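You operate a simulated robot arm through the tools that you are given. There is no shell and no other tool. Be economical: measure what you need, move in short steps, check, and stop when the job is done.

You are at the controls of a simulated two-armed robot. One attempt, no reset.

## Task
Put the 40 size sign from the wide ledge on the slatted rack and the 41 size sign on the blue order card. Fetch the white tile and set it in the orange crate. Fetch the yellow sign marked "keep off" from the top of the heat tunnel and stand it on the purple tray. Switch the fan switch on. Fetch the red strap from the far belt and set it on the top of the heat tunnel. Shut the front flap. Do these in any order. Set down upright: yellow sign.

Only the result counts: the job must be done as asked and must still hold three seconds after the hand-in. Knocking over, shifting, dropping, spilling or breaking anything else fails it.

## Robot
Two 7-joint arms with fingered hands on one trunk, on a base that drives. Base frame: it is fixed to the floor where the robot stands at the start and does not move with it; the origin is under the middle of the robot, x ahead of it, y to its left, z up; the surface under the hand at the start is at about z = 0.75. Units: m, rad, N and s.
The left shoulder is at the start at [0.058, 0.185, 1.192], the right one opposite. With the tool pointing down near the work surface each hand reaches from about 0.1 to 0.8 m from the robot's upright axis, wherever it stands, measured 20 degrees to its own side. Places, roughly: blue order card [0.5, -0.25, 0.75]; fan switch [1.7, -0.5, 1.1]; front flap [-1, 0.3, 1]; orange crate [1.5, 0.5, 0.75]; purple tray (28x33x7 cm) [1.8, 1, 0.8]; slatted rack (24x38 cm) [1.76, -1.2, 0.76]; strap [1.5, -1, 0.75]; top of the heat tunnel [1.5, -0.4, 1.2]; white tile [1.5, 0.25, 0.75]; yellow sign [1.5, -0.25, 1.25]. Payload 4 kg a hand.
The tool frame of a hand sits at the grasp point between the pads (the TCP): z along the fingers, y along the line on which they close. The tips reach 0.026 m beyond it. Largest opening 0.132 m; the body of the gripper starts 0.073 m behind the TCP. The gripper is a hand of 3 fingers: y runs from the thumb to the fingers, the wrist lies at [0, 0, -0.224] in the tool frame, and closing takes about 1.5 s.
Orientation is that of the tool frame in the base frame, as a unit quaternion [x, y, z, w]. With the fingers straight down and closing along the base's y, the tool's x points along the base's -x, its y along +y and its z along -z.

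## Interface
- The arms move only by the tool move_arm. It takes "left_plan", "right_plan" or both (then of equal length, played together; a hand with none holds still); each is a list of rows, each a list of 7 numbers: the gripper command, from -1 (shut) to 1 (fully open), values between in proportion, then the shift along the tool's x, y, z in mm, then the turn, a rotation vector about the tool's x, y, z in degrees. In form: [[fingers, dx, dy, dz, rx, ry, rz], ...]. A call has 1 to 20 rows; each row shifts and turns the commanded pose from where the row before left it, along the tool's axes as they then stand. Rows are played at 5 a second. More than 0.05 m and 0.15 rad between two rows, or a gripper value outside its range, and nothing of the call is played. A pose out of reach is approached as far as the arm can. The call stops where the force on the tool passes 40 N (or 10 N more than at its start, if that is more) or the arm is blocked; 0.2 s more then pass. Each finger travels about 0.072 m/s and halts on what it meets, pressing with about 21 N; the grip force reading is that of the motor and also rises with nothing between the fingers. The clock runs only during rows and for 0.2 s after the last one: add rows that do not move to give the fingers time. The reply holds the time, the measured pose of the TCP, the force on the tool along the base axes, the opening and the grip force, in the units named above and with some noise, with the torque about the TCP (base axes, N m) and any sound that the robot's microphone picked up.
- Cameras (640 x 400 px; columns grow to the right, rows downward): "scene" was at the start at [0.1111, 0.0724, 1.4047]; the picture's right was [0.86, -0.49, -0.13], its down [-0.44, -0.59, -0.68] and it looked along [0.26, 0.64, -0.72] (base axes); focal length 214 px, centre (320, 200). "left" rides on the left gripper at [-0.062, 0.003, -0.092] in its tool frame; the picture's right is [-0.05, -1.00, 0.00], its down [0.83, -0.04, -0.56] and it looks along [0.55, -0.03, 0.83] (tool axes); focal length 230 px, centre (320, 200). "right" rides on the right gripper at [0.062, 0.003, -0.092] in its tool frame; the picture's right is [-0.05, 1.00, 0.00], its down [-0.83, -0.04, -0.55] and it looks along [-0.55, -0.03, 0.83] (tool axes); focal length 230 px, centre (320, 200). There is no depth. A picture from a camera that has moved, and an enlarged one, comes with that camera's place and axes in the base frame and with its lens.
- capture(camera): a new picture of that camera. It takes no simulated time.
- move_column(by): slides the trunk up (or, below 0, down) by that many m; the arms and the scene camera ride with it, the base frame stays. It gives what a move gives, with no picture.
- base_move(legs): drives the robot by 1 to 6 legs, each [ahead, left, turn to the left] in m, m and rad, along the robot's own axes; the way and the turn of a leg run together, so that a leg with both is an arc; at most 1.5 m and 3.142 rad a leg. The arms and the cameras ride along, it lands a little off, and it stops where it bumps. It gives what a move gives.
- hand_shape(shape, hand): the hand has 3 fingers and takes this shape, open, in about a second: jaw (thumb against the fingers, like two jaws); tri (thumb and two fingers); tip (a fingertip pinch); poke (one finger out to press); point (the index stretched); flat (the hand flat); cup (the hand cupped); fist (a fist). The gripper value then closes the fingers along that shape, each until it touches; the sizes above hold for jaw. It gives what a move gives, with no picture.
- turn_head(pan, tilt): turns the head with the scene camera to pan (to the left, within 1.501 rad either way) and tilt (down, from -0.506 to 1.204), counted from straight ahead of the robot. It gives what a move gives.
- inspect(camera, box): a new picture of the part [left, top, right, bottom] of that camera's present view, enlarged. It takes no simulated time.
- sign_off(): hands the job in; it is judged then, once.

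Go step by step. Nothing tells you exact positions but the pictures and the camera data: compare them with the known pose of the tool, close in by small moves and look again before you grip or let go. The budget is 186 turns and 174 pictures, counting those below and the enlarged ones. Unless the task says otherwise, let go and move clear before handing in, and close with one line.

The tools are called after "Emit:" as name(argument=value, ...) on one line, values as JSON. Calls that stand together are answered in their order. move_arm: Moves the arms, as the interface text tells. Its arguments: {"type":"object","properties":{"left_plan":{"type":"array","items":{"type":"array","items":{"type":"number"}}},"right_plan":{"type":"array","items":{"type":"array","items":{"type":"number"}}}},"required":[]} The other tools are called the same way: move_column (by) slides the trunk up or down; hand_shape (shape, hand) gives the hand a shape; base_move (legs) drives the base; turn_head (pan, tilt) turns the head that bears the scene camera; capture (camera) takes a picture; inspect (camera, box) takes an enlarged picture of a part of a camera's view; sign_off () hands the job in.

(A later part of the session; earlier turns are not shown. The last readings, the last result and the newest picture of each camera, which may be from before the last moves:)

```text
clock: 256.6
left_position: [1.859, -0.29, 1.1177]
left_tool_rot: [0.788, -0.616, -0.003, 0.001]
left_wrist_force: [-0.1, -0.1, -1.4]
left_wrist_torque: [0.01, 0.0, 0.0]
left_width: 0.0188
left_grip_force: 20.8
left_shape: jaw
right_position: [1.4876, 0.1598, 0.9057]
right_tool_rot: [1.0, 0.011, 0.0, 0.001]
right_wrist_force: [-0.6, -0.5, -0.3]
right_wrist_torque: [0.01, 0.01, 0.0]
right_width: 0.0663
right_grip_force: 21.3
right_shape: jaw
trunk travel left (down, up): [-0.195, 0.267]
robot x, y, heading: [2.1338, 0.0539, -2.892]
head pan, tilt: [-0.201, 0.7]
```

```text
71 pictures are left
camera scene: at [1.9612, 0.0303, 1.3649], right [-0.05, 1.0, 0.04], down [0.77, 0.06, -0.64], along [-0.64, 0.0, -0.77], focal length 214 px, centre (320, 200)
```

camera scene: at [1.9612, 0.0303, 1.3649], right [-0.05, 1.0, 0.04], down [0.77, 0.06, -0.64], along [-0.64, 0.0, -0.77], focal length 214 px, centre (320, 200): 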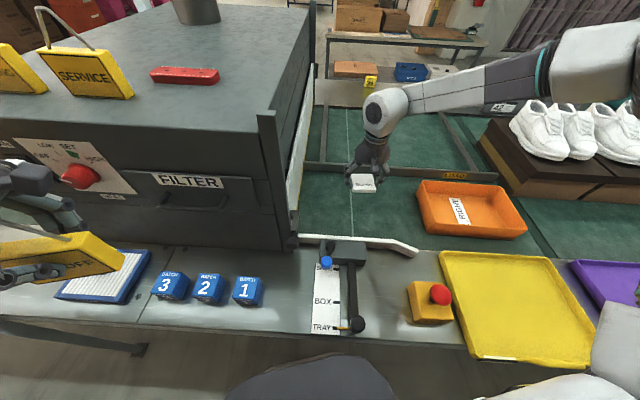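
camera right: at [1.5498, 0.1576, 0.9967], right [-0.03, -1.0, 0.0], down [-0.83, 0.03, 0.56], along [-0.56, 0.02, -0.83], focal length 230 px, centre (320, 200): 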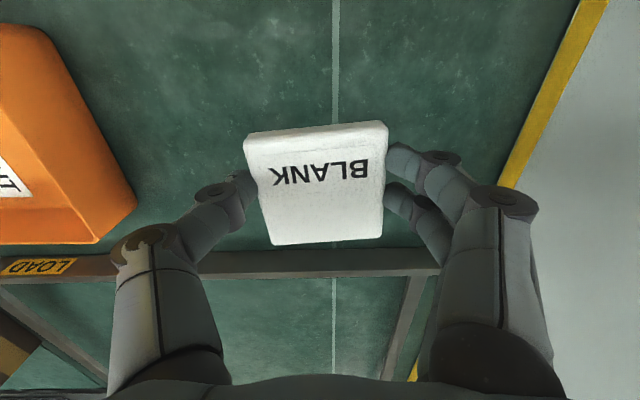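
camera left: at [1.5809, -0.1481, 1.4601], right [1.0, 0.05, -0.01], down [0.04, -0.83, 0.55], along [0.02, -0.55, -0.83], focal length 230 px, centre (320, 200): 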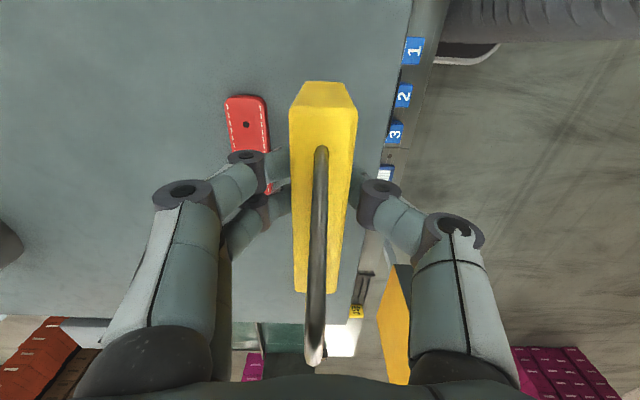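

The tile is held. I'll raise it, straighten the base and slide right so the tile comes over the crate.

Emit:
move_arm(right_plan=[[-1, 0, 0, -40, 0, 0, 0], [-1, 0, 0, -40, 0, 0, 0], [-1, 0, 0, 0, 0, 0, 0]])

Emit:
base_move(legs=[[0, 0, -0.25], [0, -0.3, 0]])

Emit:
turn_head(pan=-0.4, tilt=0.7)

Emit:
capture(camera="scene")

Emit:
capture(camera="right")

```text
clock: 257.4
left_position: [1.859, -0.29, 1.1174]
left_tool_rot: [0.788, -0.615, -0.004, 0.0]
left_wrist_force: [0.5, -0.4, -1.3]
left_wrist_torque: [-0.01, 0.01, 0.01]
left_width: 0.0189
left_grip_force: 20.5
left_shape: jaw
right_position: [1.4884, 0.1602, 0.9845]
right_tool_rot: [1.0, 0.01, 0.0, 0.002]
right_wrist_force: [-0.8, -0.1, -1.2]
right_wrist_torque: [0.01, 0.04, -0.01]
right_width: 0.066
right_grip_force: 21.3
right_shape: jaw
trunk travel left (down, up): [-0.195, 0.267]
robot x, y, heading: [2.126, 0.0593, -2.892]
head pan, tilt: [-0.201, 0.7]
```

```text
clock: 260.3
left_position: [1.7831, 0.0903, 1.1163]
left_tool_rot: [-0.703, 0.711, 0.003, 0.0]
left_wrist_force: [-0.5, -0.1, -0.5]
left_wrist_torque: [-0.03, 0.01, -0.01]
left_width: 0.0187
left_grip_force: 20.9
left_shape: jaw
right_position: [1.5378, 0.6191, 0.9842]
right_tool_rot: [0.993, -0.117, -0.001, 0.001]
right_wrist_force: [1.2, 0.3, -0.5]
right_wrist_torque: [-0.05, -0.02, -0.02]
right_width: 0.0662
right_grip_force: 20.7
right_shape: jaw
trunk travel left (down, up): [-0.195, 0.267]
robot x, y, heading: [2.1364, 0.3545, 3.135]
head pan, tilt: [-0.201, 0.7]
```

```text
clock: 261.0
left_position: [1.7823, 0.0911, 1.1171]
left_tool_rot: [-0.703, 0.711, 0.003, -0.001]
left_wrist_force: [-0.8, 0.0, -0.3]
left_wrist_torque: [0.0, 0.0, 0.02]
left_width: 0.0187
left_grip_force: 21.4
left_shape: jaw
right_position: [1.5369, 0.6194, 0.986]
right_tool_rot: [0.993, -0.117, -0.001, 0.001]
right_wrist_force: [0.2, 0.8, -1.4]
right_wrist_torque: [-0.02, 0.02, 0.01]
right_width: 0.0663
right_grip_force: 20.7
right_shape: jaw
trunk travel left (down, up): [-0.195, 0.267]
robot x, y, heading: [2.135, 0.3565, 3.136]
head pan, tilt: [-0.4, 0.7]
```

```text
70 pictures are left
camera scene: at [1.9676, 0.3909, 1.366], right [0.39, 0.92, 0.07], down [0.72, -0.26, -0.64], along [-0.57, 0.3, -0.76], focal length 214 px, centre (320, 200)
```

scene: 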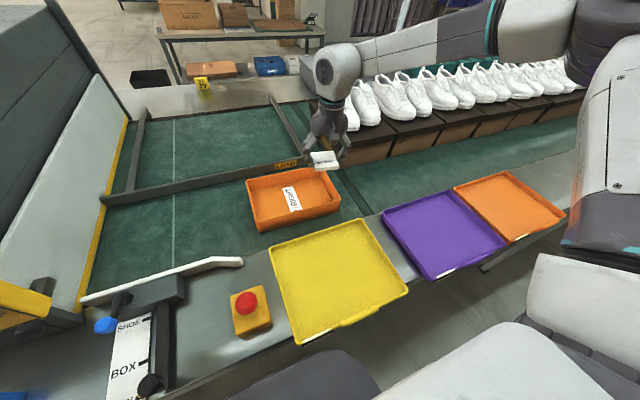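

```text
69 pictures are left
camera right: at [1.5968, 0.6022, 1.0774], right [-0.28, -0.96, 0.0], down [-0.8, 0.24, 0.56], along [-0.53, 0.16, -0.83], focal length 230 px, centre (320, 200)
```

right: 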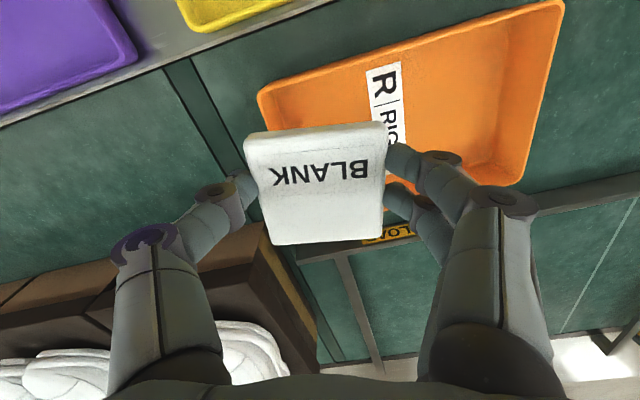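

Crate spans x 1.39–1.57, y 0.39–0.67. I'll move over (1.48, 0.56) and lower the tile in.

Emit:
move_arm(right_plan=[[-1, -21, 36, 0, 0, 0, 0], [-1, -21, 36, 0, 0, 0, 0], [-1, 0, 0, 40, 0, 0, 0], [-1, 0, 0, 40, 0, 0, 0], [-1, 0, 0, 40, 0, 0, 0], [-1, 0, 0, 20, 0, 0, 0], [-1, 0, 0, 0, 0, 0, 0]])

Emit:
capture(camera="right")

Emit:
capture(camera="scene")

```text
clock: 262.6
left_position: [1.7826, 0.0899, 1.1164]
left_tool_rot: [-0.703, 0.711, 0.004, -0.001]
left_wrist_force: [-0.3, -0.3, -0.6]
left_wrist_torque: [-0.03, -0.03, -0.04]
left_width: 0.0188
left_grip_force: 21.0
left_shape: jaw
right_position: [1.4942, 0.57, 0.8517]
right_tool_rot: [0.993, -0.116, -0.001, 0.001]
right_wrist_force: [0.0, -0.2, -0.3]
right_wrist_torque: [0.02, -0.01, 0.02]
right_width: 0.0658
right_grip_force: 20.2
right_shape: jaw
right hand out of reach, approached as far as the arm can: row 5, 6
trunk travel left (down, up): [-0.195, 0.267]
robot x, y, heading: [2.1349, 0.3565, 3.136]
head pan, tilt: [-0.4, 0.7]
```

```text
68 pictures are left
camera right: at [1.5533, 0.5526, 0.9437], right [-0.28, -0.96, 0.0], down [-0.8, 0.24, 0.56], along [-0.54, 0.16, -0.83], focal length 230 px, centre (320, 200)
```

right: 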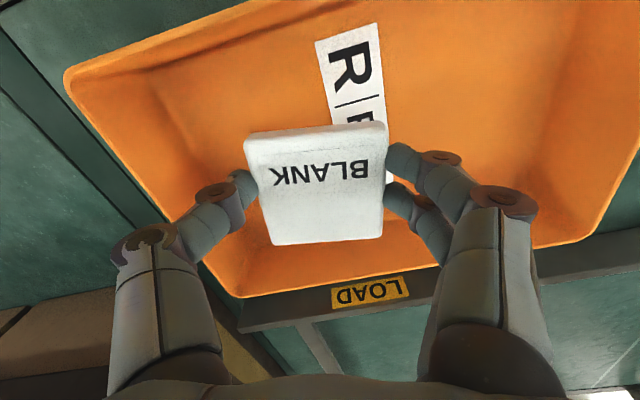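

```text
67 pictures are left
camera scene: at [1.9674, 0.3904, 1.366], right [0.39, 0.92, 0.07], down [0.72, -0.26, -0.64], along [-0.57, 0.3, -0.76], focal length 214 px, centre (320, 200)
```

scene: 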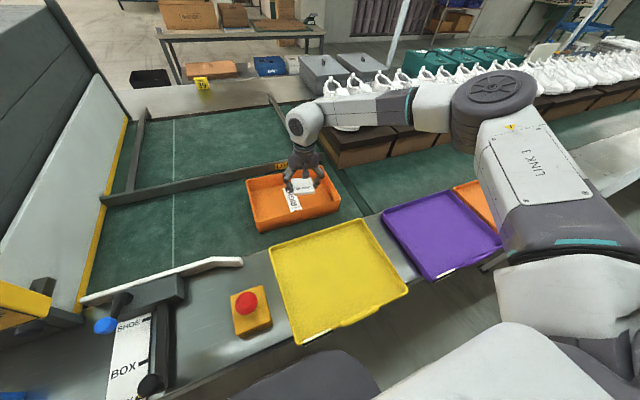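

The tile is inside the crate's outline. I'll lower the trunk 5 cm and then feel for the floor.

Emit:
move_column(by=-0.055)

Emit:
move_arm(right_plan=[[-1, 0, 0, 3, 0, 0, 0], [-1, 0, 0, 3, 0, 0, 0], [-1, 0, 0, 3, 0, 0, 0], [-1, 0, 0, 0, 0, 0, 0]])

```text
clock: 263.6
left_position: [1.7835, 0.0927, 1.0622]
left_tool_rot: [-0.703, 0.711, 0.004, 0.0]
left_wrist_force: [-0.6, -0.2, -0.5]
left_wrist_torque: [0.0, 0.01, -0.03]
left_width: 0.0189
left_grip_force: 21.1
left_shape: jaw
right_position: [1.4935, 0.5703, 0.798]
right_tool_rot: [0.993, -0.117, -0.001, 0.001]
right_wrist_force: [-0.1, 0.1, 0.5]
right_wrist_torque: [0.01, 0.0, 0.0]
right_width: 0.0659
right_grip_force: 21.0
right_shape: jaw
trunk travel left (down, up): [-0.14, 0.322]
robot x, y, heading: [2.1313, 0.3588, 3.135]
head pan, tilt: [-0.4, 0.7]
```

```text
clock: 264.6
left_position: [1.7828, 0.0907, 1.0622]
left_tool_rot: [-0.703, 0.711, 0.004, 0.0]
left_wrist_force: [-0.8, 0.4, 0.2]
left_wrist_torque: [0.02, -0.01, 0.01]
left_width: 0.0187
left_grip_force: 21.5
left_shape: jaw
right_position: [1.4944, 0.5697, 0.7889]
right_tool_rot: [0.993, -0.116, -0.001, 0.0]
right_wrist_force: [-0.5, -0.2, -0.5]
right_wrist_torque: [0.02, 0.02, 0.0]
right_width: 0.0657
right_grip_force: 21.1
right_shape: jaw
trunk travel left (down, up): [-0.14, 0.322]
robot x, y, heading: [2.1329, 0.3575, 3.136]
head pan, tilt: [-0.4, 0.7]
```

Emit:
move_arm(right_plan=[[-1, 0, 0, 2, 0, 0, 0], [-1, 0, 0, 2, 0, 0, 0], [-1, 0, 0, 2, 0, 0, 0], [-1, 0, 0, 0, 0, 0, 0]])

Emit:
capture(camera="right")

```text
clock: 265.6
left_position: [1.7857, 0.091, 1.0625]
left_tool_rot: [-0.703, 0.711, 0.004, -0.001]
left_wrist_force: [0.2, 0.7, -1.3]
left_wrist_torque: [-0.01, 0.04, -0.01]
left_width: 0.0186
left_grip_force: 21.2
left_shape: jaw
right_position: [1.4951, 0.5695, 0.7852]
right_tool_rot: [0.993, -0.118, -0.003, 0.001]
right_wrist_force: [-0.5, 1.7, 17.2]
right_wrist_torque: [0.1, 0.04, 0.04]
right_width: 0.0657
right_grip_force: 20.9
right_shape: jaw
trunk travel left (down, up): [-0.14, 0.322]
robot x, y, heading: [2.1342, 0.356, 3.131]
head pan, tilt: [-0.4, 0.7]
```

```text
66 pictures are left
camera right: at [1.5539, 0.5521, 0.8766], right [-0.28, -0.96, 0.0], down [-0.79, 0.24, 0.56], along [-0.54, 0.16, -0.83], focal length 230 px, centre (320, 200)
```

right: 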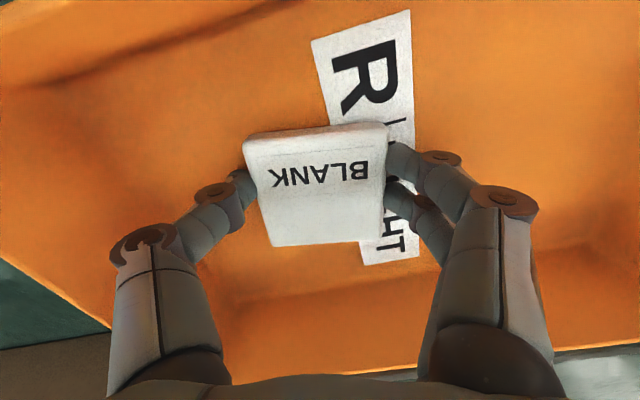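

Contact with the crate floor. I'll release and rise.

Emit:
move_arm(right_plan=[[0.2, 0, 0, -1, 0, 0, 0], [0.3, 0, 0, 0, 0, 0, 0], [0.3, 0, 0, 0, 0, 0, 0], [0.3, 0, 0, -20, 0, 0, 0], [0.3, 0, 0, -40, 0, 0, 0], [0.3, 0, 0, -40, 0, 0, 0], [0.3, 0, 0, -40, 0, 0, 0], [0.3, 0, 0, -40, 0, 0, 0], [0.3, 0, 0, -40, 0, 0, 0], [0.3, 0, 0, 0, 0, 0, 0]])

Emit:
capture(camera="right")

Emit:
turn_head(pan=-0.9, tilt=0.7)

Emit:
capture(camera="scene")

```text
clock: 267.8
left_position: [1.7832, 0.0912, 1.0611]
left_tool_rot: [-0.703, 0.711, 0.003, 0.0]
left_wrist_force: [-0.2, 0.0, -0.4]
left_wrist_torque: [0.0, -0.02, -0.01]
left_width: 0.0188
left_grip_force: 21.1
left_shape: jaw
right_position: [1.494, 0.5701, 1.0027]
right_tool_rot: [0.993, -0.117, -0.002, 0.0]
right_wrist_force: [0.1, -1.1, 0.3]
right_wrist_torque: [-0.01, -0.02, -0.03]
right_width: 0.0853
right_grip_force: 0.0
right_shape: jaw
trunk travel left (down, up): [-0.14, 0.322]
robot x, y, heading: [2.1343, 0.3583, 3.13]
head pan, tilt: [-0.4, 0.7]
```

```text
65 pictures are left
camera right: at [1.5535, 0.5521, 1.0943], right [-0.28, -0.96, 0.0], down [-0.8, 0.24, 0.56], along [-0.53, 0.16, -0.83], focal length 230 px, centre (320, 200)
```

right: 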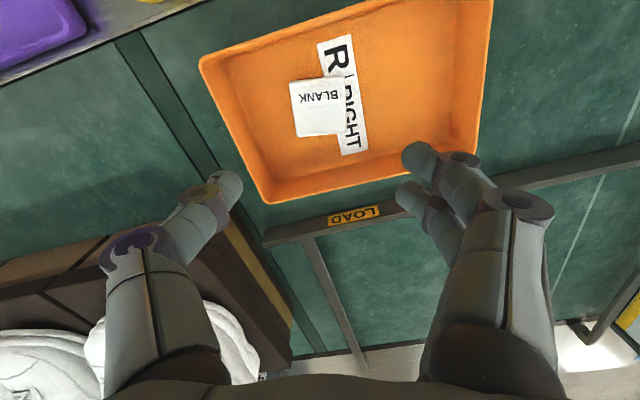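

```text
clock: 268.7
left_position: [1.783, 0.0906, 1.0611]
left_tool_rot: [-0.704, 0.71, 0.004, 0.0]
left_wrist_force: [0.3, -0.4, -1.3]
left_wrist_torque: [-0.02, 0.01, -0.02]
left_width: 0.0187
left_grip_force: 21.1
left_shape: jaw
right_position: [1.4949, 0.5688, 1.0027]
right_tool_rot: [0.993, -0.116, -0.002, 0.0]
right_wrist_force: [-0.3, 0.6, 0.1]
right_wrist_torque: [0.01, 0.04, 0.0]
right_width: 0.0852
right_grip_force: 0.0
right_shape: jaw
trunk travel left (down, up): [-0.14, 0.322]
robot x, y, heading: [2.135, 0.3568, 3.13]
head pan, tilt: [-0.901, 0.7]
```

```text
64 pictures are left
camera scene: at [1.95, 0.4241, 1.2995], right [0.76, 0.62, 0.2], down [0.58, -0.51, -0.63], along [-0.29, 0.6, -0.75], focal length 214 px, centre (320, 200)
```

scene: 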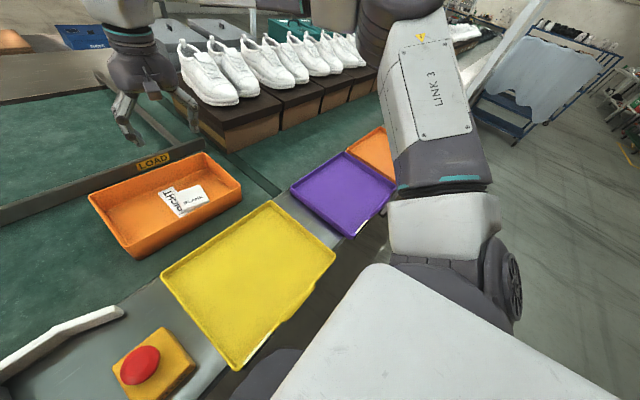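

The tile is in the crate. The purple tray's centre is about (1.79, 0.94). I'll retract the right hand and drive so the left hand faces the tray.

Emit:
move_arm(right_plan=[[0.3, 42, -10, -15, 0, 0, 0], [0.3, 42, -10, -15, 0, 0, 0], [0.3, 42, -10, -15, 0, 0, 0], [0.3, 42, -10, -15, 0, 0, 0], [0.3, 42, -10, -15, 0, 0, 0], [0.3, 42, -10, 0, 0, 0, 0], [0.3, 42, -10, 0, 0, 0, 0], [0.3, 42, -10, 0, 0, 0, 0], [0.3, 0, 0, 0, 0, 0, 0]])

Emit:
base_move(legs=[[-0.15, 0, 0], [0, -0.88, 0]])

Emit:
turn_head(pan=0.2, tilt=0.7)

Emit:
capture(camera="scene")

Emit:
capture(camera="left")

```text
clock: 270.7
left_position: [1.7833, 0.0905, 1.0614]
left_tool_rot: [-0.703, 0.711, 0.004, 0.0]
left_wrist_force: [0.1, -0.1, -0.3]
left_wrist_torque: [0.01, -0.01, 0.0]
left_width: 0.0189
left_grip_force: 20.9
left_shape: jaw
right_position: [1.8396, 0.5701, 1.0765]
right_tool_rot: [0.993, -0.117, 0.0, 0.001]
right_wrist_force: [-0.1, -0.2, -0.3]
right_wrist_torque: [0.0, -0.03, -0.04]
right_width: 0.0856
right_grip_force: 0.0
right_shape: jaw
trunk travel left (down, up): [-0.14, 0.322]
robot x, y, heading: [2.1366, 0.358, 3.131]
head pan, tilt: [-0.901, 0.7]
```

```text
clock: 276.3
left_position: [1.9422, 0.9661, 1.061]
left_tool_rot: [-0.702, 0.712, 0.004, 0.0]
left_wrist_force: [0.1, 0.1, -0.1]
left_wrist_torque: [0.01, -0.04, -0.02]
left_width: 0.0187
left_grip_force: 21.4
left_shape: jaw
right_position: [2.0024, 1.4458, 1.0769]
right_tool_rot: [0.993, -0.12, -0.001, 0.0]
right_wrist_force: [0.8, -0.3, 0.1]
right_wrist_torque: [0.0, 0.02, 0.01]
right_width: 0.0855
right_grip_force: 0.1
right_shape: jaw
trunk travel left (down, up): [-0.14, 0.322]
robot x, y, heading: [2.2944, 1.2287, 3.129]
head pan, tilt: [-0.901, 0.7]
```

```text
clock: 277.6
left_position: [1.941, 0.966, 1.0624]
left_tool_rot: [-0.702, 0.712, 0.004, 0.0]
left_wrist_force: [-0.7, -0.3, -0.4]
left_wrist_torque: [-0.01, 0.02, 0.03]
left_width: 0.0187
left_grip_force: 20.8
left_shape: jaw
right_position: [2.0024, 1.4452, 1.0773]
right_tool_rot: [0.993, -0.119, -0.001, 0.0]
right_wrist_force: [-1.2, 0.2, -0.8]
right_wrist_torque: [-0.01, -0.03, 0.02]
right_width: 0.0853
right_grip_force: 0.0
right_shape: jaw
trunk travel left (down, up): [-0.14, 0.322]
robot x, y, heading: [2.2947, 1.2307, 3.131]
head pan, tilt: [0.201, 0.7]
```

```text
63 pictures are left
camera scene: at [2.0796, 1.2157, 1.2916], right [-0.18, 0.98, -0.05], down [0.81, 0.12, -0.57], along [-0.56, -0.14, -0.82], focal length 214 px, centre (320, 200)
```

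scene: 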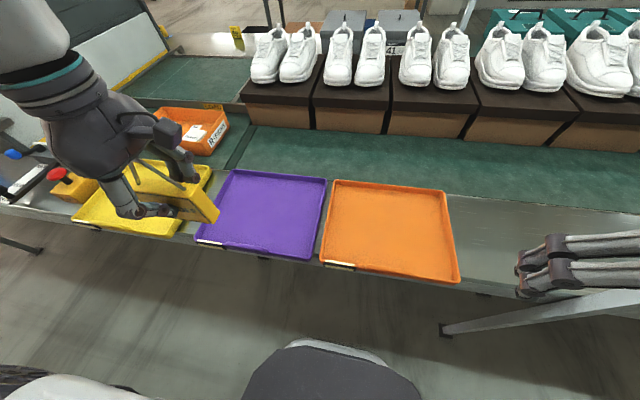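

```text
62 pictures are left
camera left: at [1.9393, 1.0274, 1.1541], right [1.0, 0.04, -0.01], down [0.03, -0.83, 0.55], along [0.02, -0.55, -0.83], focal length 230 px, centre (320, 200)
```

left: 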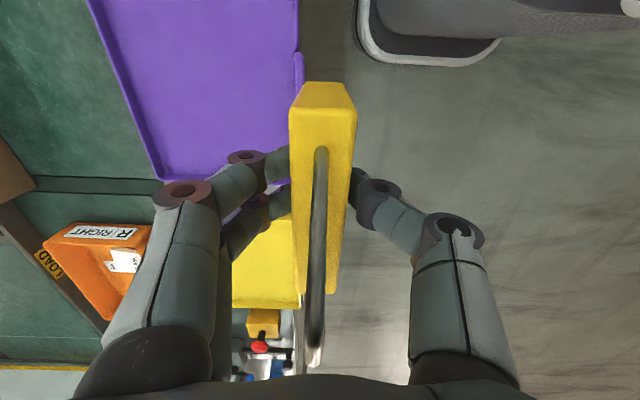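

The purple tray spans about x 1.67–1.92, y 0.83–1.12, centre (1.79, 0.975). I'll move the sign over it and lower part-way.

Emit:
move_arm(left_plan=[[-1, -3, 38, 0, 0, 0, 0], [-1, -3, 38, 0, 0, 0, 0], [-1, -3, 38, 0, 0, 0, 0], [-1, -2, 37, 0, 0, 0, 0], [-1, 0, 0, 35, 0, 0, 0], [-1, 0, 0, 35, 0, 0, 0], [-1, 0, 0, 35, 0, 0, 0], [-1, 0, 0, 35, 0, 0, 0], [-1, 0, 0, 35, 0, 0, 0], [-1, 0, 0, 15, 0, 0, 0], [-1, 0, 0, 0, 0, 0, 0]])

Emit:
capture(camera="scene")

Emit:
capture(camera="left")

```text
clock: 280.1
left_position: [1.7894, 0.9821, 0.8731]
left_tool_rot: [-0.702, 0.712, 0.004, 0.001]
left_wrist_force: [-0.5, 0.6, -1.3]
left_wrist_torque: [0.01, -0.01, -0.02]
left_width: 0.0188
left_grip_force: 20.5
left_shape: jaw
right_position: [2.0009, 1.446, 1.0777]
right_tool_rot: [0.993, -0.119, 0.0, 0.001]
right_wrist_force: [0.9, 0.2, 0.3]
right_wrist_torque: [-0.02, -0.02, 0.02]
right_width: 0.0852
right_grip_force: 0.2
right_shape: jaw
trunk travel left (down, up): [-0.14, 0.322]
robot x, y, heading: [2.2957, 1.23, 3.126]
head pan, tilt: [0.201, 0.7]
```

```text
61 pictures are left
camera scene: at [2.0796, 1.2159, 1.2917], right [-0.18, 0.98, -0.05], down [0.81, 0.12, -0.57], along [-0.56, -0.15, -0.82], focal length 214 px, centre (320, 200)
```

scene: 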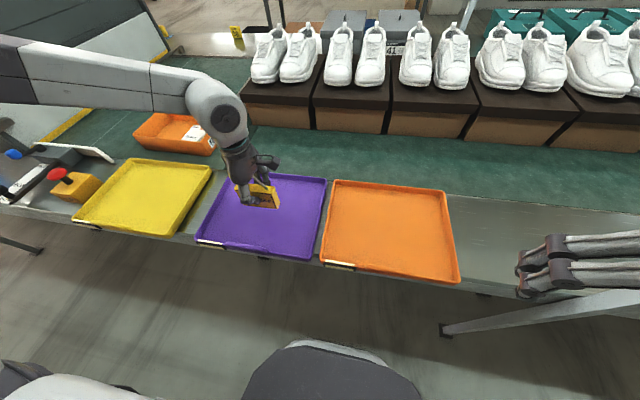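

```text
60 pictures are left
camera left: at [1.7878, 1.0428, 0.965], right [1.0, 0.04, -0.01], down [0.03, -0.83, 0.55], along [0.02, -0.55, -0.83], focal length 230 px, centre (320, 200)
```

left: 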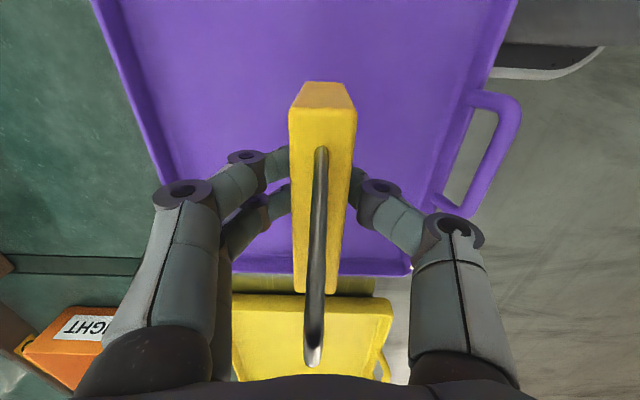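

Centred above the tray. Lowering to contact.

Emit:
move_arm(left_plan=[[-1, 0, 0, 20, 0, 0, 0], [-1, 0, 0, 10, 0, 0, 0], [-1, 0, 0, 5, 0, 0, 0], [-1, 0, 0, 3, 0, 0, 0], [-1, 0, 0, 3, 0, 0, 0], [-1, 0, 0, 3, 0, 0, 0], [-1, 0, 0, 3, 0, 0, 0], [-1, 0, 0, 0, 0, 0, 0]])

```text
clock: 281.9
left_position: [1.789, 0.9816, 0.8265]
left_tool_rot: [-0.702, 0.712, 0.003, 0.0]
left_wrist_force: [-0.4, -1.0, -0.6]
left_wrist_torque: [-0.02, 0.03, 0.02]
left_width: 0.0186
left_grip_force: 20.7
left_shape: jaw
right_position: [2.0023, 1.4471, 1.0765]
right_tool_rot: [0.993, -0.12, -0.001, 0.001]
right_wrist_force: [-0.5, 0.2, -0.4]
right_wrist_torque: [0.01, 0.01, -0.04]
right_width: 0.0854
right_grip_force: 0.1
right_shape: jaw
trunk travel left (down, up): [-0.14, 0.322]
robot x, y, heading: [2.2948, 1.2254, 3.128]
head pan, tilt: [0.201, 0.7]
```

Emit:
move_arm(left_plan=[[-1, 0, 0, 3, 0, 0, 0], [-1, 0, 0, 2, 0, 0, 0], [-1, 0, 0, 2, 0, 0, 0], [-1, 0, 0, 2, 0, 0, 0], [-1, 0, 0, 0, 0, 0, 0]])

Emit:
inspect(camera="scene", box=[190, 140, 340, 265])

```text
clock: 283.1
left_position: [1.7886, 0.9798, 0.8166]
left_tool_rot: [-0.701, 0.713, 0.003, 0.0]
left_wrist_force: [-0.2, -0.3, -0.8]
left_wrist_torque: [-0.01, -0.01, -0.01]
left_width: 0.0188
left_grip_force: 20.9
left_shape: jaw
right_position: [2.0027, 1.4456, 1.0765]
right_tool_rot: [0.993, -0.12, -0.001, 0.001]
right_wrist_force: [-0.3, 0.1, 0.2]
right_wrist_torque: [0.0, 0.0, 0.03]
right_width: 0.0853
right_grip_force: 0.1
right_shape: jaw
trunk travel left (down, up): [-0.14, 0.322]
robot x, y, heading: [2.2961, 1.2309, 3.127]
head pan, tilt: [0.201, 0.7]
```

```text
3.20 times, centred on (265, 202) of scene
camera zoom: at [2.0796, 1.2158, 1.2916], right [-0.18, 0.98, -0.05], down [0.81, 0.12, -0.57], along [-0.56, -0.15, -0.82], focal length 686 px, centre (496, 192)
```

zoom: 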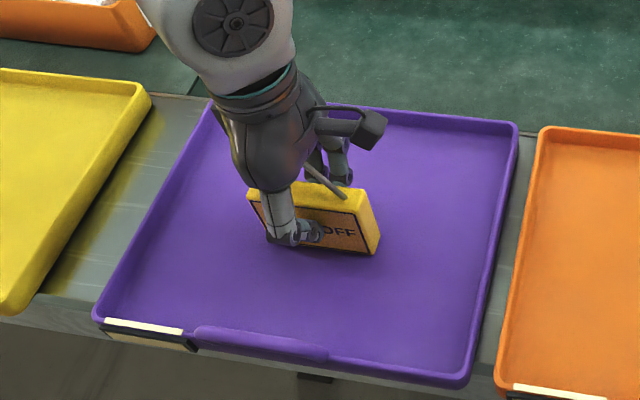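

Almost touching; a few more millimetres.

Emit:
move_arm(left_plan=[[-1, 0, 0, 2, 0, 0, 0], [-1, 0, 0, 2, 0, 0, 0], [-1, 0, 0, 2, 0, 0, 0], [-1, 0, 0, 0, 0, 0, 0]])

```text
clock: 284.1
left_position: [1.7881, 0.981, 0.8128]
left_tool_rot: [-0.702, 0.712, 0.004, -0.001]
left_wrist_force: [1.8, -0.8, 12.9]
left_wrist_torque: [-0.02, 0.0, 0.0]
left_width: 0.019
left_grip_force: 21.1
left_shape: jaw
right_position: [2.003, 1.4467, 1.0778]
right_tool_rot: [0.993, -0.119, -0.002, 0.001]
right_wrist_force: [-0.1, 0.8, 0.8]
right_wrist_torque: [0.0, 0.0, 0.01]
right_width: 0.0856
right_grip_force: 0.1
right_shape: jaw
trunk travel left (down, up): [-0.14, 0.322]
robot x, y, heading: [2.2963, 1.231, 3.134]
head pan, tilt: [0.201, 0.7]
```

Contact. Release gently and rise straight up.

Emit:
move_arm(left_plan=[[-0.7, 0, 0, -1, 0, 0, 0], [-0.4, 0, 0, 0, 0, 0, 0], [-0.1, 0, 0, 0, 0, 0, 0], [0, 0, 0, 0, 0, 0, 0], [0, 0, 0, -15, 0, 0, 0], [0, 0, 0, -25, 0, 0, 0], [0, 0, 0, -30, 0, 0, 0], [0, 0, 0, -40, 0, 0, 0], [0, 0, 0, -40, 0, 0, 0], [0, 0, 0, -40, 0, 0, 0], [0, 0, 0, 0, 0, 0, 0]])

Emit:
inspect(camera="scene", box=[170, 120, 350, 265])

```text
clock: 286.4
left_position: [1.7907, 0.9788, 1.001]
left_tool_rot: [-0.701, 0.713, 0.003, 0.0]
left_wrist_force: [0.7, 0.6, -0.2]
left_wrist_torque: [-0.04, 0.0, 0.01]
left_width: 0.0651
left_grip_force: 0.0
left_shape: jaw
right_position: [2.0009, 1.4443, 1.0774]
right_tool_rot: [0.993, -0.12, 0.0, 0.0]
right_wrist_force: [0.3, 1.2, 0.7]
right_wrist_torque: [-0.02, -0.02, 0.0]
right_width: 0.0856
right_grip_force: 0.0
right_shape: jaw
trunk travel left (down, up): [-0.14, 0.322]
robot x, y, heading: [2.2927, 1.2271, 3.128]
head pan, tilt: [0.201, 0.7]
```

```text
2.76 times, centred on (260, 192) of scene
camera zoom: at [2.079, 1.2156, 1.2914], right [-0.18, 0.98, -0.05], down [0.81, 0.12, -0.57], along [-0.56, -0.15, -0.82], focal length 592 px, centre (486, 221)
```

zoom: 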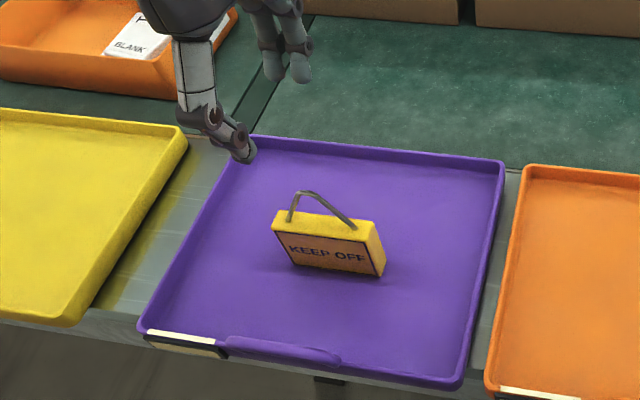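

The sign stands upright in the tray. The last job is the fan switch: I'll retract, drive back along the line, and look at it closely.

Emit:
move_arm(left_plan=[[0, 0, 0, -40, 0, 0, 0], [0, 0, -30, -30, 0, 0, 0], [0, 0, -45, 0, 0, 0, 0], [0, 0, -45, 0, 0, 0, 0], [0, 0, -45, 0, 0, 0, 0], [0, 0, -45, 0, 0, 0, 0], [0, 0, 0, 0, 0, 0, 0]])

Emit:
base_move(legs=[[-0.3, 0, 0], [0, 1.5, 0]])

Emit:
move_column(by=0.085)

Emit:
turn_head(pan=0.2, tilt=0.35)

Emit:
capture(camera="scene")

```text
clock: 288.1
left_position: [1.9996, 0.9757, 1.0689]
left_tool_rot: [-0.701, 0.713, 0.003, 0.0]
left_wrist_force: [-1.4, -0.7, 0.4]
left_wrist_torque: [0.03, 0.0, -0.03]
left_width: 0.0656
left_grip_force: 0.1
left_shape: jaw
right_position: [2.001, 1.4447, 1.0776]
right_tool_rot: [0.993, -0.12, -0.001, 0.001]
right_wrist_force: [-0.2, 0.2, 1.0]
right_wrist_torque: [-0.01, -0.01, 0.03]
right_width: 0.085
right_grip_force: 0.1
right_shape: jaw
trunk travel left (down, up): [-0.14, 0.322]
robot x, y, heading: [2.2946, 1.2274, 3.132]
head pan, tilt: [0.201, 0.7]
```

```text
clock: 297.1
left_position: [2.2891, -0.5278, 1.0692]
left_tool_rot: [-0.706, 0.709, 0.003, 0.001]
left_wrist_force: [-0.7, 0.1, 0.0]
left_wrist_torque: [-0.05, -0.05, -0.02]
left_width: 0.0653
left_grip_force: 0.1
left_shape: jaw
right_position: [2.2837, -0.0578, 1.0782]
right_tool_rot: [0.994, -0.113, -0.001, 0.001]
right_wrist_force: [-0.1, -0.6, -0.1]
right_wrist_torque: [0.02, 0.03, 0.0]
right_width: 0.0855
right_grip_force: 0.0
right_shape: jaw
trunk travel left (down, up): [-0.14, 0.322]
robot x, y, heading: [2.5808, -0.265, 3.135]
head pan, tilt: [0.201, 0.7]
```

```text
clock: 298.3
left_position: [2.2876, -0.5272, 1.1535]
left_tool_rot: [-0.706, 0.708, 0.003, 0.0]
left_wrist_force: [0.4, 0.2, -0.9]
left_wrist_torque: [0.01, -0.01, -0.02]
left_width: 0.0656
left_grip_force: 0.1
left_shape: jaw
right_position: [2.2846, -0.0561, 1.1614]
right_tool_rot: [0.994, -0.113, -0.001, 0.002]
right_wrist_force: [0.1, -0.1, 0.5]
right_wrist_torque: [0.02, -0.01, 0.03]
right_width: 0.0852
right_grip_force: 0.1
right_shape: jaw
trunk travel left (down, up): [-0.225, 0.237]
robot x, y, heading: [2.5788, -0.27, 3.134]
head pan, tilt: [0.201, 0.7]
```

```text
clock: 299.1
left_position: [2.2889, -0.5268, 1.1545]
left_tool_rot: [-0.706, 0.709, 0.004, 0.0]
left_wrist_force: [-0.5, 0.5, -0.4]
left_wrist_torque: [-0.01, 0.03, 0.0]
left_width: 0.0653
left_grip_force: 0.0
left_shape: jaw
right_position: [2.2843, -0.0577, 1.1622]
right_tool_rot: [0.994, -0.113, -0.001, 0.001]
right_wrist_force: [0.3, 0.5, 0.3]
right_wrist_torque: [-0.04, -0.01, 0.03]
right_width: 0.0853
right_grip_force: 0.1
right_shape: jaw
trunk travel left (down, up): [-0.225, 0.237]
robot x, y, heading: [2.5782, -0.27, 3.14]
head pan, tilt: [0.201, 0.351]
```

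```text
57 pictures are left
camera scene: at [2.4158, -0.2875, 1.4321], right [-0.2, 0.98, -0.03], down [0.47, 0.07, -0.88], along [-0.86, -0.19, -0.47], focal length 214 px, centre (320, 200)
```

scene: 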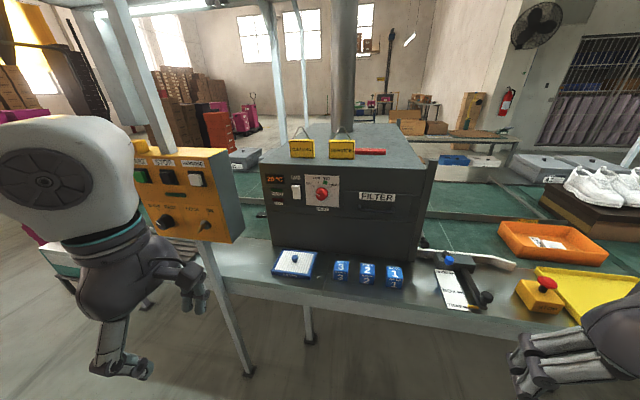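

Emit:
inspect(camera="scene", box=[255, 165, 345, 221])

Emit:
inspect(camera="scene", box=[280, 170, 312, 205])

```text
7.11 times, centred on (300, 193) of scene
camera zoom: at [2.4158, -0.2875, 1.4321], right [-0.2, 0.98, -0.03], down [0.47, 0.07, -0.88], along [-0.86, -0.19, -0.47], focal length 1525 px, centre (462, 250)
```

zoom: 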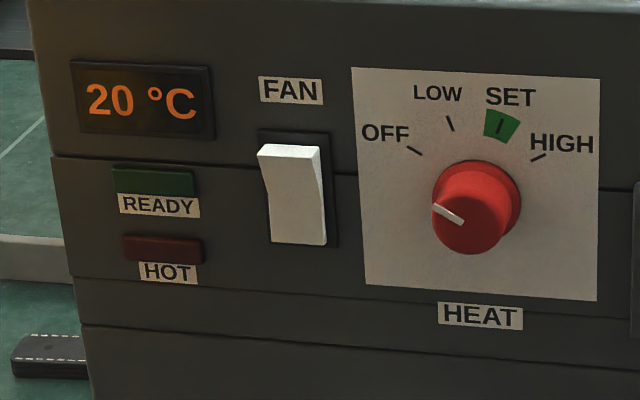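

```text
11.43 times, centred on (296, 188) of scene
camera zoom: at [2.4158, -0.2875, 1.4321], right [-0.2, 0.98, -0.03], down [0.47, 0.07, -0.88], along [-0.86, -0.19, -0.47], focal length 2451 px, centre (594, 343)
```

zoom: 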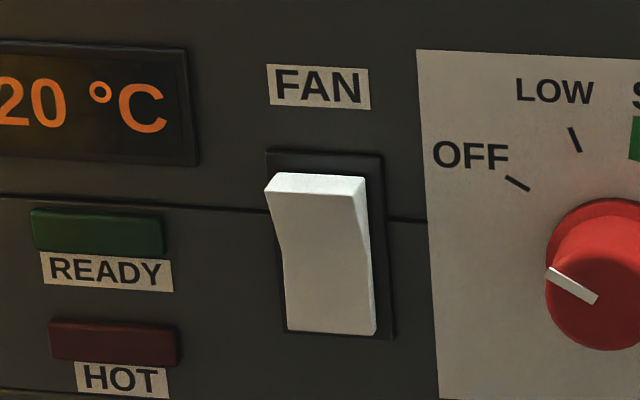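

The rocker's top sticks out and its bottom is in, so the fan is off; I need to press the top in at about (1.68, -0.546, 1.072). I'll tuck the left hand, take position and set the right hand to poke.

Emit:
move_arm(left_plan=[[0, 0, -35, 0, 0, 0, 0], [0, 0, -35, 0, 0, 0, 0], [0, 0, -30, 0, 0, 0, 0], [0, 0, 0, 0, 0, 0, 0]])

Emit:
base_move(legs=[[0, 0, 0.3], [0.19, 0.29, 0]])

Emit:
hand_shape(hand="right", shape="poke")

Emit:
turn_head(pan=-0.2, tilt=0.5)

Emit:
capture(camera="scene")

Emit:
capture(camera="right")

```text
clock: 300.1
left_position: [2.3602, -0.5271, 1.1542]
left_tool_rot: [-0.706, 0.708, 0.004, -0.001]
left_wrist_force: [0.1, -0.1, -0.5]
left_wrist_torque: [-0.04, 0.0, 0.0]
left_width: 0.0655
left_grip_force: 0.0
left_shape: jaw
left hand out of reach, approached as far as the arm can: row 3
right_position: [2.2848, -0.0566, 1.1624]
right_tool_rot: [0.994, -0.113, -0.001, 0.0]
right_wrist_force: [-0.5, -0.7, -0.1]
right_wrist_torque: [0.0, 0.0, 0.01]
right_width: 0.0857
right_grip_force: 0.1
right_shape: jaw
trunk travel left (down, up): [-0.225, 0.237]
robot x, y, heading: [2.579, -0.2708, 3.139]
head pan, tilt: [0.201, 0.351]
```

```text
clock: 303.4
left_position: [2.3477, -0.9116, 1.1539]
left_tool_rot: [0.804, -0.594, -0.003, 0.001]
left_wrist_force: [-0.2, 0.1, -0.2]
left_wrist_torque: [0.0, -0.01, 0.01]
left_width: 0.0657
left_grip_force: 0.1
left_shape: jaw
right_position: [2.1391, -0.4852, 1.1633]
right_tool_rot: [0.999, 0.036, 0.0, 0.001]
right_wrist_force: [-0.1, 0.5, -0.7]
right_wrist_torque: [-0.02, -0.03, -0.01]
right_width: 0.0853
right_grip_force: 0.0
right_shape: jaw
trunk travel left (down, up): [-0.225, 0.237]
robot x, y, heading: [2.4861, -0.603, -2.839]
head pan, tilt: [0.201, 0.351]
```

```text
clock: 304.3
left_position: [2.3488, -0.9111, 1.1535]
left_tool_rot: [0.804, -0.595, -0.004, 0.001]
left_wrist_force: [-0.7, 0.6, 0.6]
left_wrist_torque: [0.02, -0.03, 0.01]
left_width: 0.0652
left_grip_force: 0.0
left_shape: jaw
right_position: [2.1398, -0.4854, 1.1626]
right_tool_rot: [0.999, 0.037, -0.002, 0.002]
right_wrist_force: [-0.7, -1.5, 0.9]
right_wrist_torque: [-0.01, -0.01, 0.01]
right_width: 0.0
right_grip_force: 0.0
right_shape: poke
trunk travel left (down, up): [-0.225, 0.237]
robot x, y, heading: [2.4804, -0.5998, -2.84]
head pan, tilt: [0.201, 0.351]
```

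```text
clock: 305.1
left_position: [2.3488, -0.9112, 1.1531]
left_tool_rot: [0.804, -0.594, -0.003, 0.001]
left_wrist_force: [-0.2, -0.5, -0.1]
left_wrist_torque: [0.02, 0.01, 0.04]
left_width: 0.0656
left_grip_force: 0.3
left_shape: jaw
right_position: [2.1389, -0.4861, 1.1618]
right_tool_rot: [0.999, 0.036, -0.001, 0.001]
right_wrist_force: [0.1, 0.3, -0.7]
right_wrist_torque: [0.01, -0.01, -0.02]
right_width: 0.0
right_grip_force: 0.0
right_shape: poke
trunk travel left (down, up): [-0.225, 0.237]
robot x, y, heading: [2.4834, -0.6006, -2.842]
head pan, tilt: [-0.201, 0.499]
```

```text
54 pictures are left
camera scene: at [2.3252, -0.6309, 1.4189], right [-0.1, 0.99, 0.03], down [0.59, 0.08, -0.8], along [-0.8, -0.06, -0.6], focal length 214 px, centre (320, 200)
```

scene: 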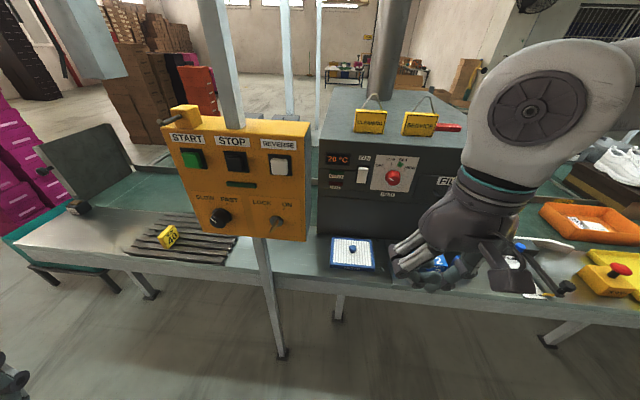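

```text
53 pictures are left
camera right: at [2.2003, -0.4838, 1.2542], right [0.02, -1.0, 0.0], down [-0.83, -0.02, 0.56], along [-0.56, -0.01, -0.83], focal length 230 px, centre (320, 200)
```

right: 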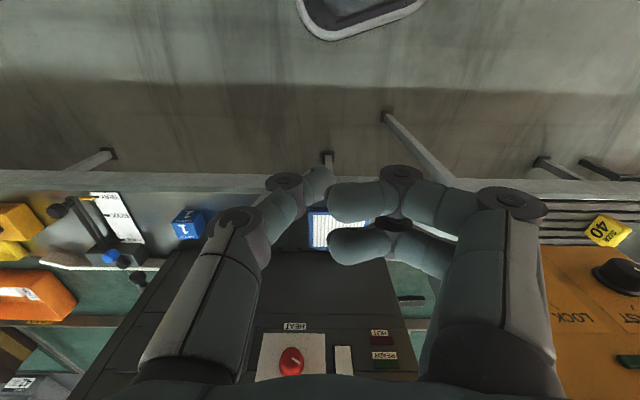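

Emit:
inspect(camera="scene", box=[370, 150, 550, 310])

```text
2.50 times, centred on (460, 230) of scene
camera zoom: at [2.3252, -0.6309, 1.4189], right [-0.1, 0.99, 0.03], down [0.59, 0.08, -0.8], along [-0.8, -0.06, -0.6], focal length 536 px, centre (-30, 125)
```

zoom: 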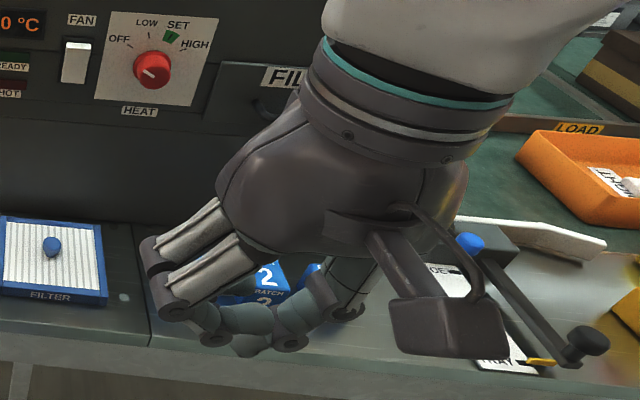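

The poke shape isn't clearly protruding; let me try "point".

Emit:
hand_shape(hand="right", shape="point")

Emit:
inspect(camera="scene", box=[370, 150, 550, 310])

Emit:
capture(camera="right")

```text
clock: 306.0
left_position: [2.3488, -0.913, 1.1538]
left_tool_rot: [0.804, -0.595, -0.004, 0.0]
left_wrist_force: [0.1, 0.0, -0.6]
left_wrist_torque: [-0.01, -0.04, -0.03]
left_width: 0.0655
left_grip_force: 0.1
left_shape: jaw
right_position: [2.1384, -0.4849, 1.1624]
right_tool_rot: [0.999, 0.036, -0.001, 0.002]
right_wrist_force: [0.5, 0.0, 0.0]
right_wrist_torque: [-0.03, 0.01, -0.02]
right_width: 0.0
right_grip_force: 0.2
right_shape: point
trunk travel left (down, up): [-0.225, 0.237]
robot x, y, heading: [2.4791, -0.6003, -2.842]
head pan, tilt: [-0.201, 0.499]
```

```text
2.50 times, centred on (460, 230) of scene
camera zoom: at [2.3252, -0.6306, 1.4189], right [-0.1, 0.99, 0.03], down [0.59, 0.08, -0.8], along [-0.8, -0.06, -0.6], focal length 536 px, centre (-30, 125)
```

zoom: 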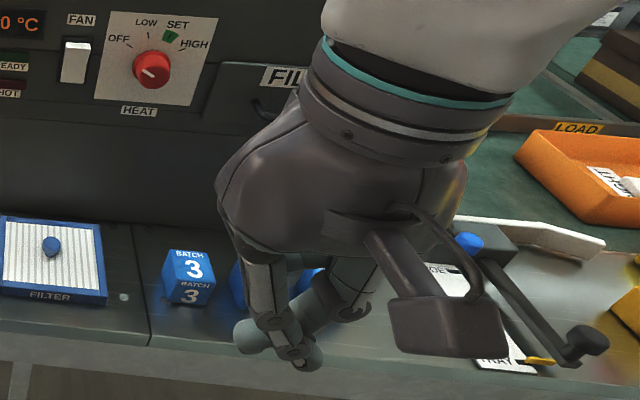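

```text
50 pictures are left
camera right: at [2.2003, -0.4837, 1.2542], right [0.02, -1.0, 0.0], down [-0.83, -0.02, 0.56], along [-0.56, -0.01, -0.83], focal length 230 px, centre (320, 200)
```

right: 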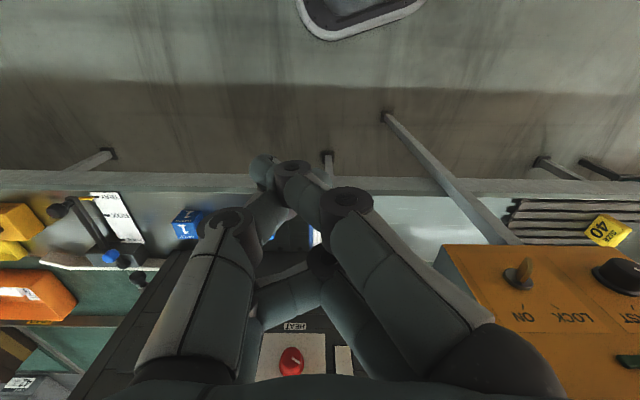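

I'll go back to the closed jaw, whose tip geometry is known, and pitch it forward.

Emit:
hand_shape(hand="right", shape="jaw")

Emit:
move_arm(right_plan=[[-1, 0, 0, 0, 0, 0, 4.1], [-1, 0, 0, 0, 0, -8, 0], [-1, 0, 0, 0, 0, -8, 0], [-1, 0, 0, 0, 0, -8, 0], [-1, 0, 0, 0, 0, -8, 0], [-1, 0, 0, 0, 0, -8, 0], [-1, 0, 0, 0, 0, -8, 0], [-1, 0, 0, 0, 0, 0, 0]])

Emit:
capture(camera="scene")

```text
clock: 306.9
left_position: [2.3485, -0.9121, 1.1538]
left_tool_rot: [0.804, -0.595, -0.004, 0.001]
left_wrist_force: [0.4, -1.2, -0.4]
left_wrist_torque: [0.06, -0.02, 0.02]
left_width: 0.0658
left_grip_force: 0.1
left_shape: jaw
right_position: [2.1387, -0.4852, 1.163]
right_tool_rot: [0.999, 0.037, -0.002, 0.001]
right_wrist_force: [0.5, 0.3, 0.0]
right_wrist_torque: [0.01, -0.02, 0.01]
right_width: 0.095
right_grip_force: 0.2
right_shape: jaw
trunk travel left (down, up): [-0.225, 0.237]
robot x, y, heading: [2.4841, -0.6002, -2.841]
head pan, tilt: [-0.201, 0.499]
```

```text
clock: 308.7
left_position: [2.3478, -0.9118, 1.1549]
left_tool_rot: [0.804, -0.594, -0.002, 0.0]
left_wrist_force: [0.6, 0.5, 0.2]
left_wrist_torque: [-0.03, -0.02, -0.02]
left_width: 0.0654
left_grip_force: 0.0
left_shape: jaw
right_position: [2.1051, -0.5124, 1.2116]
right_tool_rot: [0.913, 0.001, -0.407, 0.002]
right_wrist_force: [0.1, 0.1, 1.0]
right_wrist_torque: [0.01, 0.0, 0.02]
right_width: 0.0
right_grip_force: 21.1
right_shape: jaw
right hand out of reach, approached as far as the arm can: row 5, 6, 7
trunk travel left (down, up): [-0.225, 0.237]
robot x, y, heading: [2.486, -0.5996, -2.843]
head pan, tilt: [-0.201, 0.499]
```

```text
49 pictures are left
camera scene: at [2.3235, -0.6298, 1.4186], right [-0.1, 0.99, 0.03], down [0.59, 0.08, -0.8], along [-0.8, -0.06, -0.6], focal length 214 px, centre (320, 200)
```

scene: 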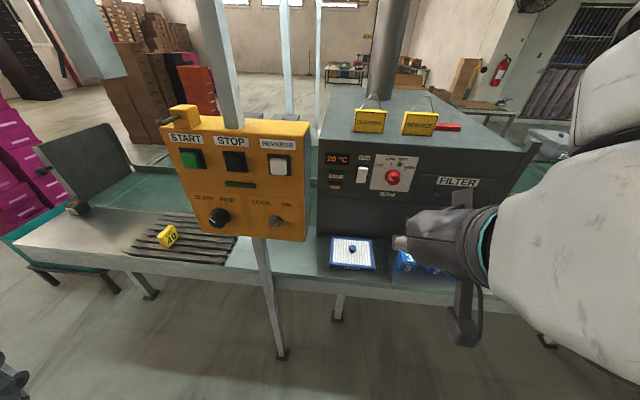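

I got a 48° pitch. Next I'll bring the tip to about 5 cm in front of the rocker's top.

Emit:
move_arm(right_plan=[[-1, -16, 3.8, 38, 0, 0, 0], [-1, -16, 3.8, 38, 0, 0, 0], [-1, -16, 3.8, 38, 0, 0, 0], [-1, -16, 3.8, 38, 0, 0, 0], [-1, -16, 3.8, 38, 0, 0, 0], [-1, -16, 3.8, 38, 0, 0, 0], [-1, -16, 3.8, 38, 0, 0, 0], [-1, -16, 3.8, 38, 0, 0, 0], [-1, -16, 3.8, 38, 0, 0, 0], [-1, 0, 0, 0, 0, 0, 0]])

Emit:
capture(camera="scene")

Emit:
capture(camera="right")

```text
clock: 310.9
left_position: [2.3497, -0.9124, 1.1533]
left_tool_rot: [0.804, -0.594, -0.004, 0.001]
left_wrist_force: [0.0, -0.1, -0.1]
left_wrist_torque: [0.0, 0.01, 0.04]
left_width: 0.0654
left_grip_force: 0.1
left_shape: jaw
right_position: [1.7535, -0.5234, 1.1168]
right_tool_rot: [0.913, 0.0, -0.409, 0.001]
right_wrist_force: [-0.1, 0.5, -0.2]
right_wrist_torque: [0.0, -0.03, 0.03]
right_width: 0.0001
right_grip_force: 21.4
right_shape: jaw
right hand out of reach, approached as far as the arm can: row 1, 2, 3, 4
trunk travel left (down, up): [-0.225, 0.237]
robot x, y, heading: [2.4803, -0.5983, -2.84]
head pan, tilt: [-0.201, 0.499]
```

```text
48 pictures are left
camera scene: at [2.3263, -0.6305, 1.4191], right [-0.1, 0.99, 0.03], down [0.59, 0.08, -0.8], along [-0.8, -0.06, -0.6], focal length 214 px, centre (320, 200)
```

scene: 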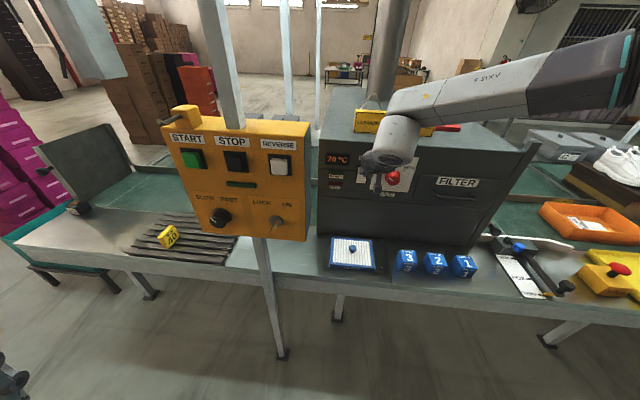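

```text
47 pictures are left
camera right: at [1.8631, -0.5263, 1.1326], right [-0.03, -1.0, 0.04], down [-0.14, 0.05, 0.99], along [-0.99, 0.03, -0.14], focal length 230 px, centre (320, 200)
```

right: 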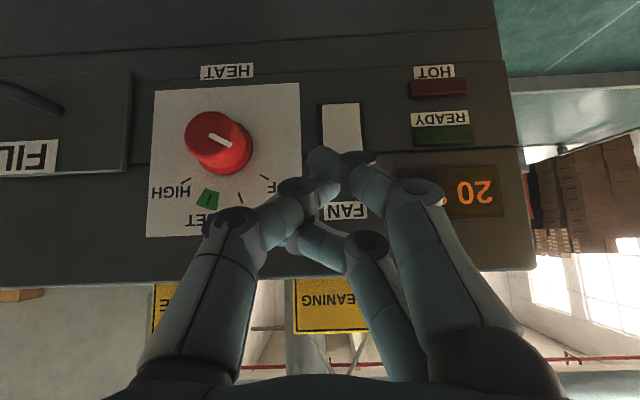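

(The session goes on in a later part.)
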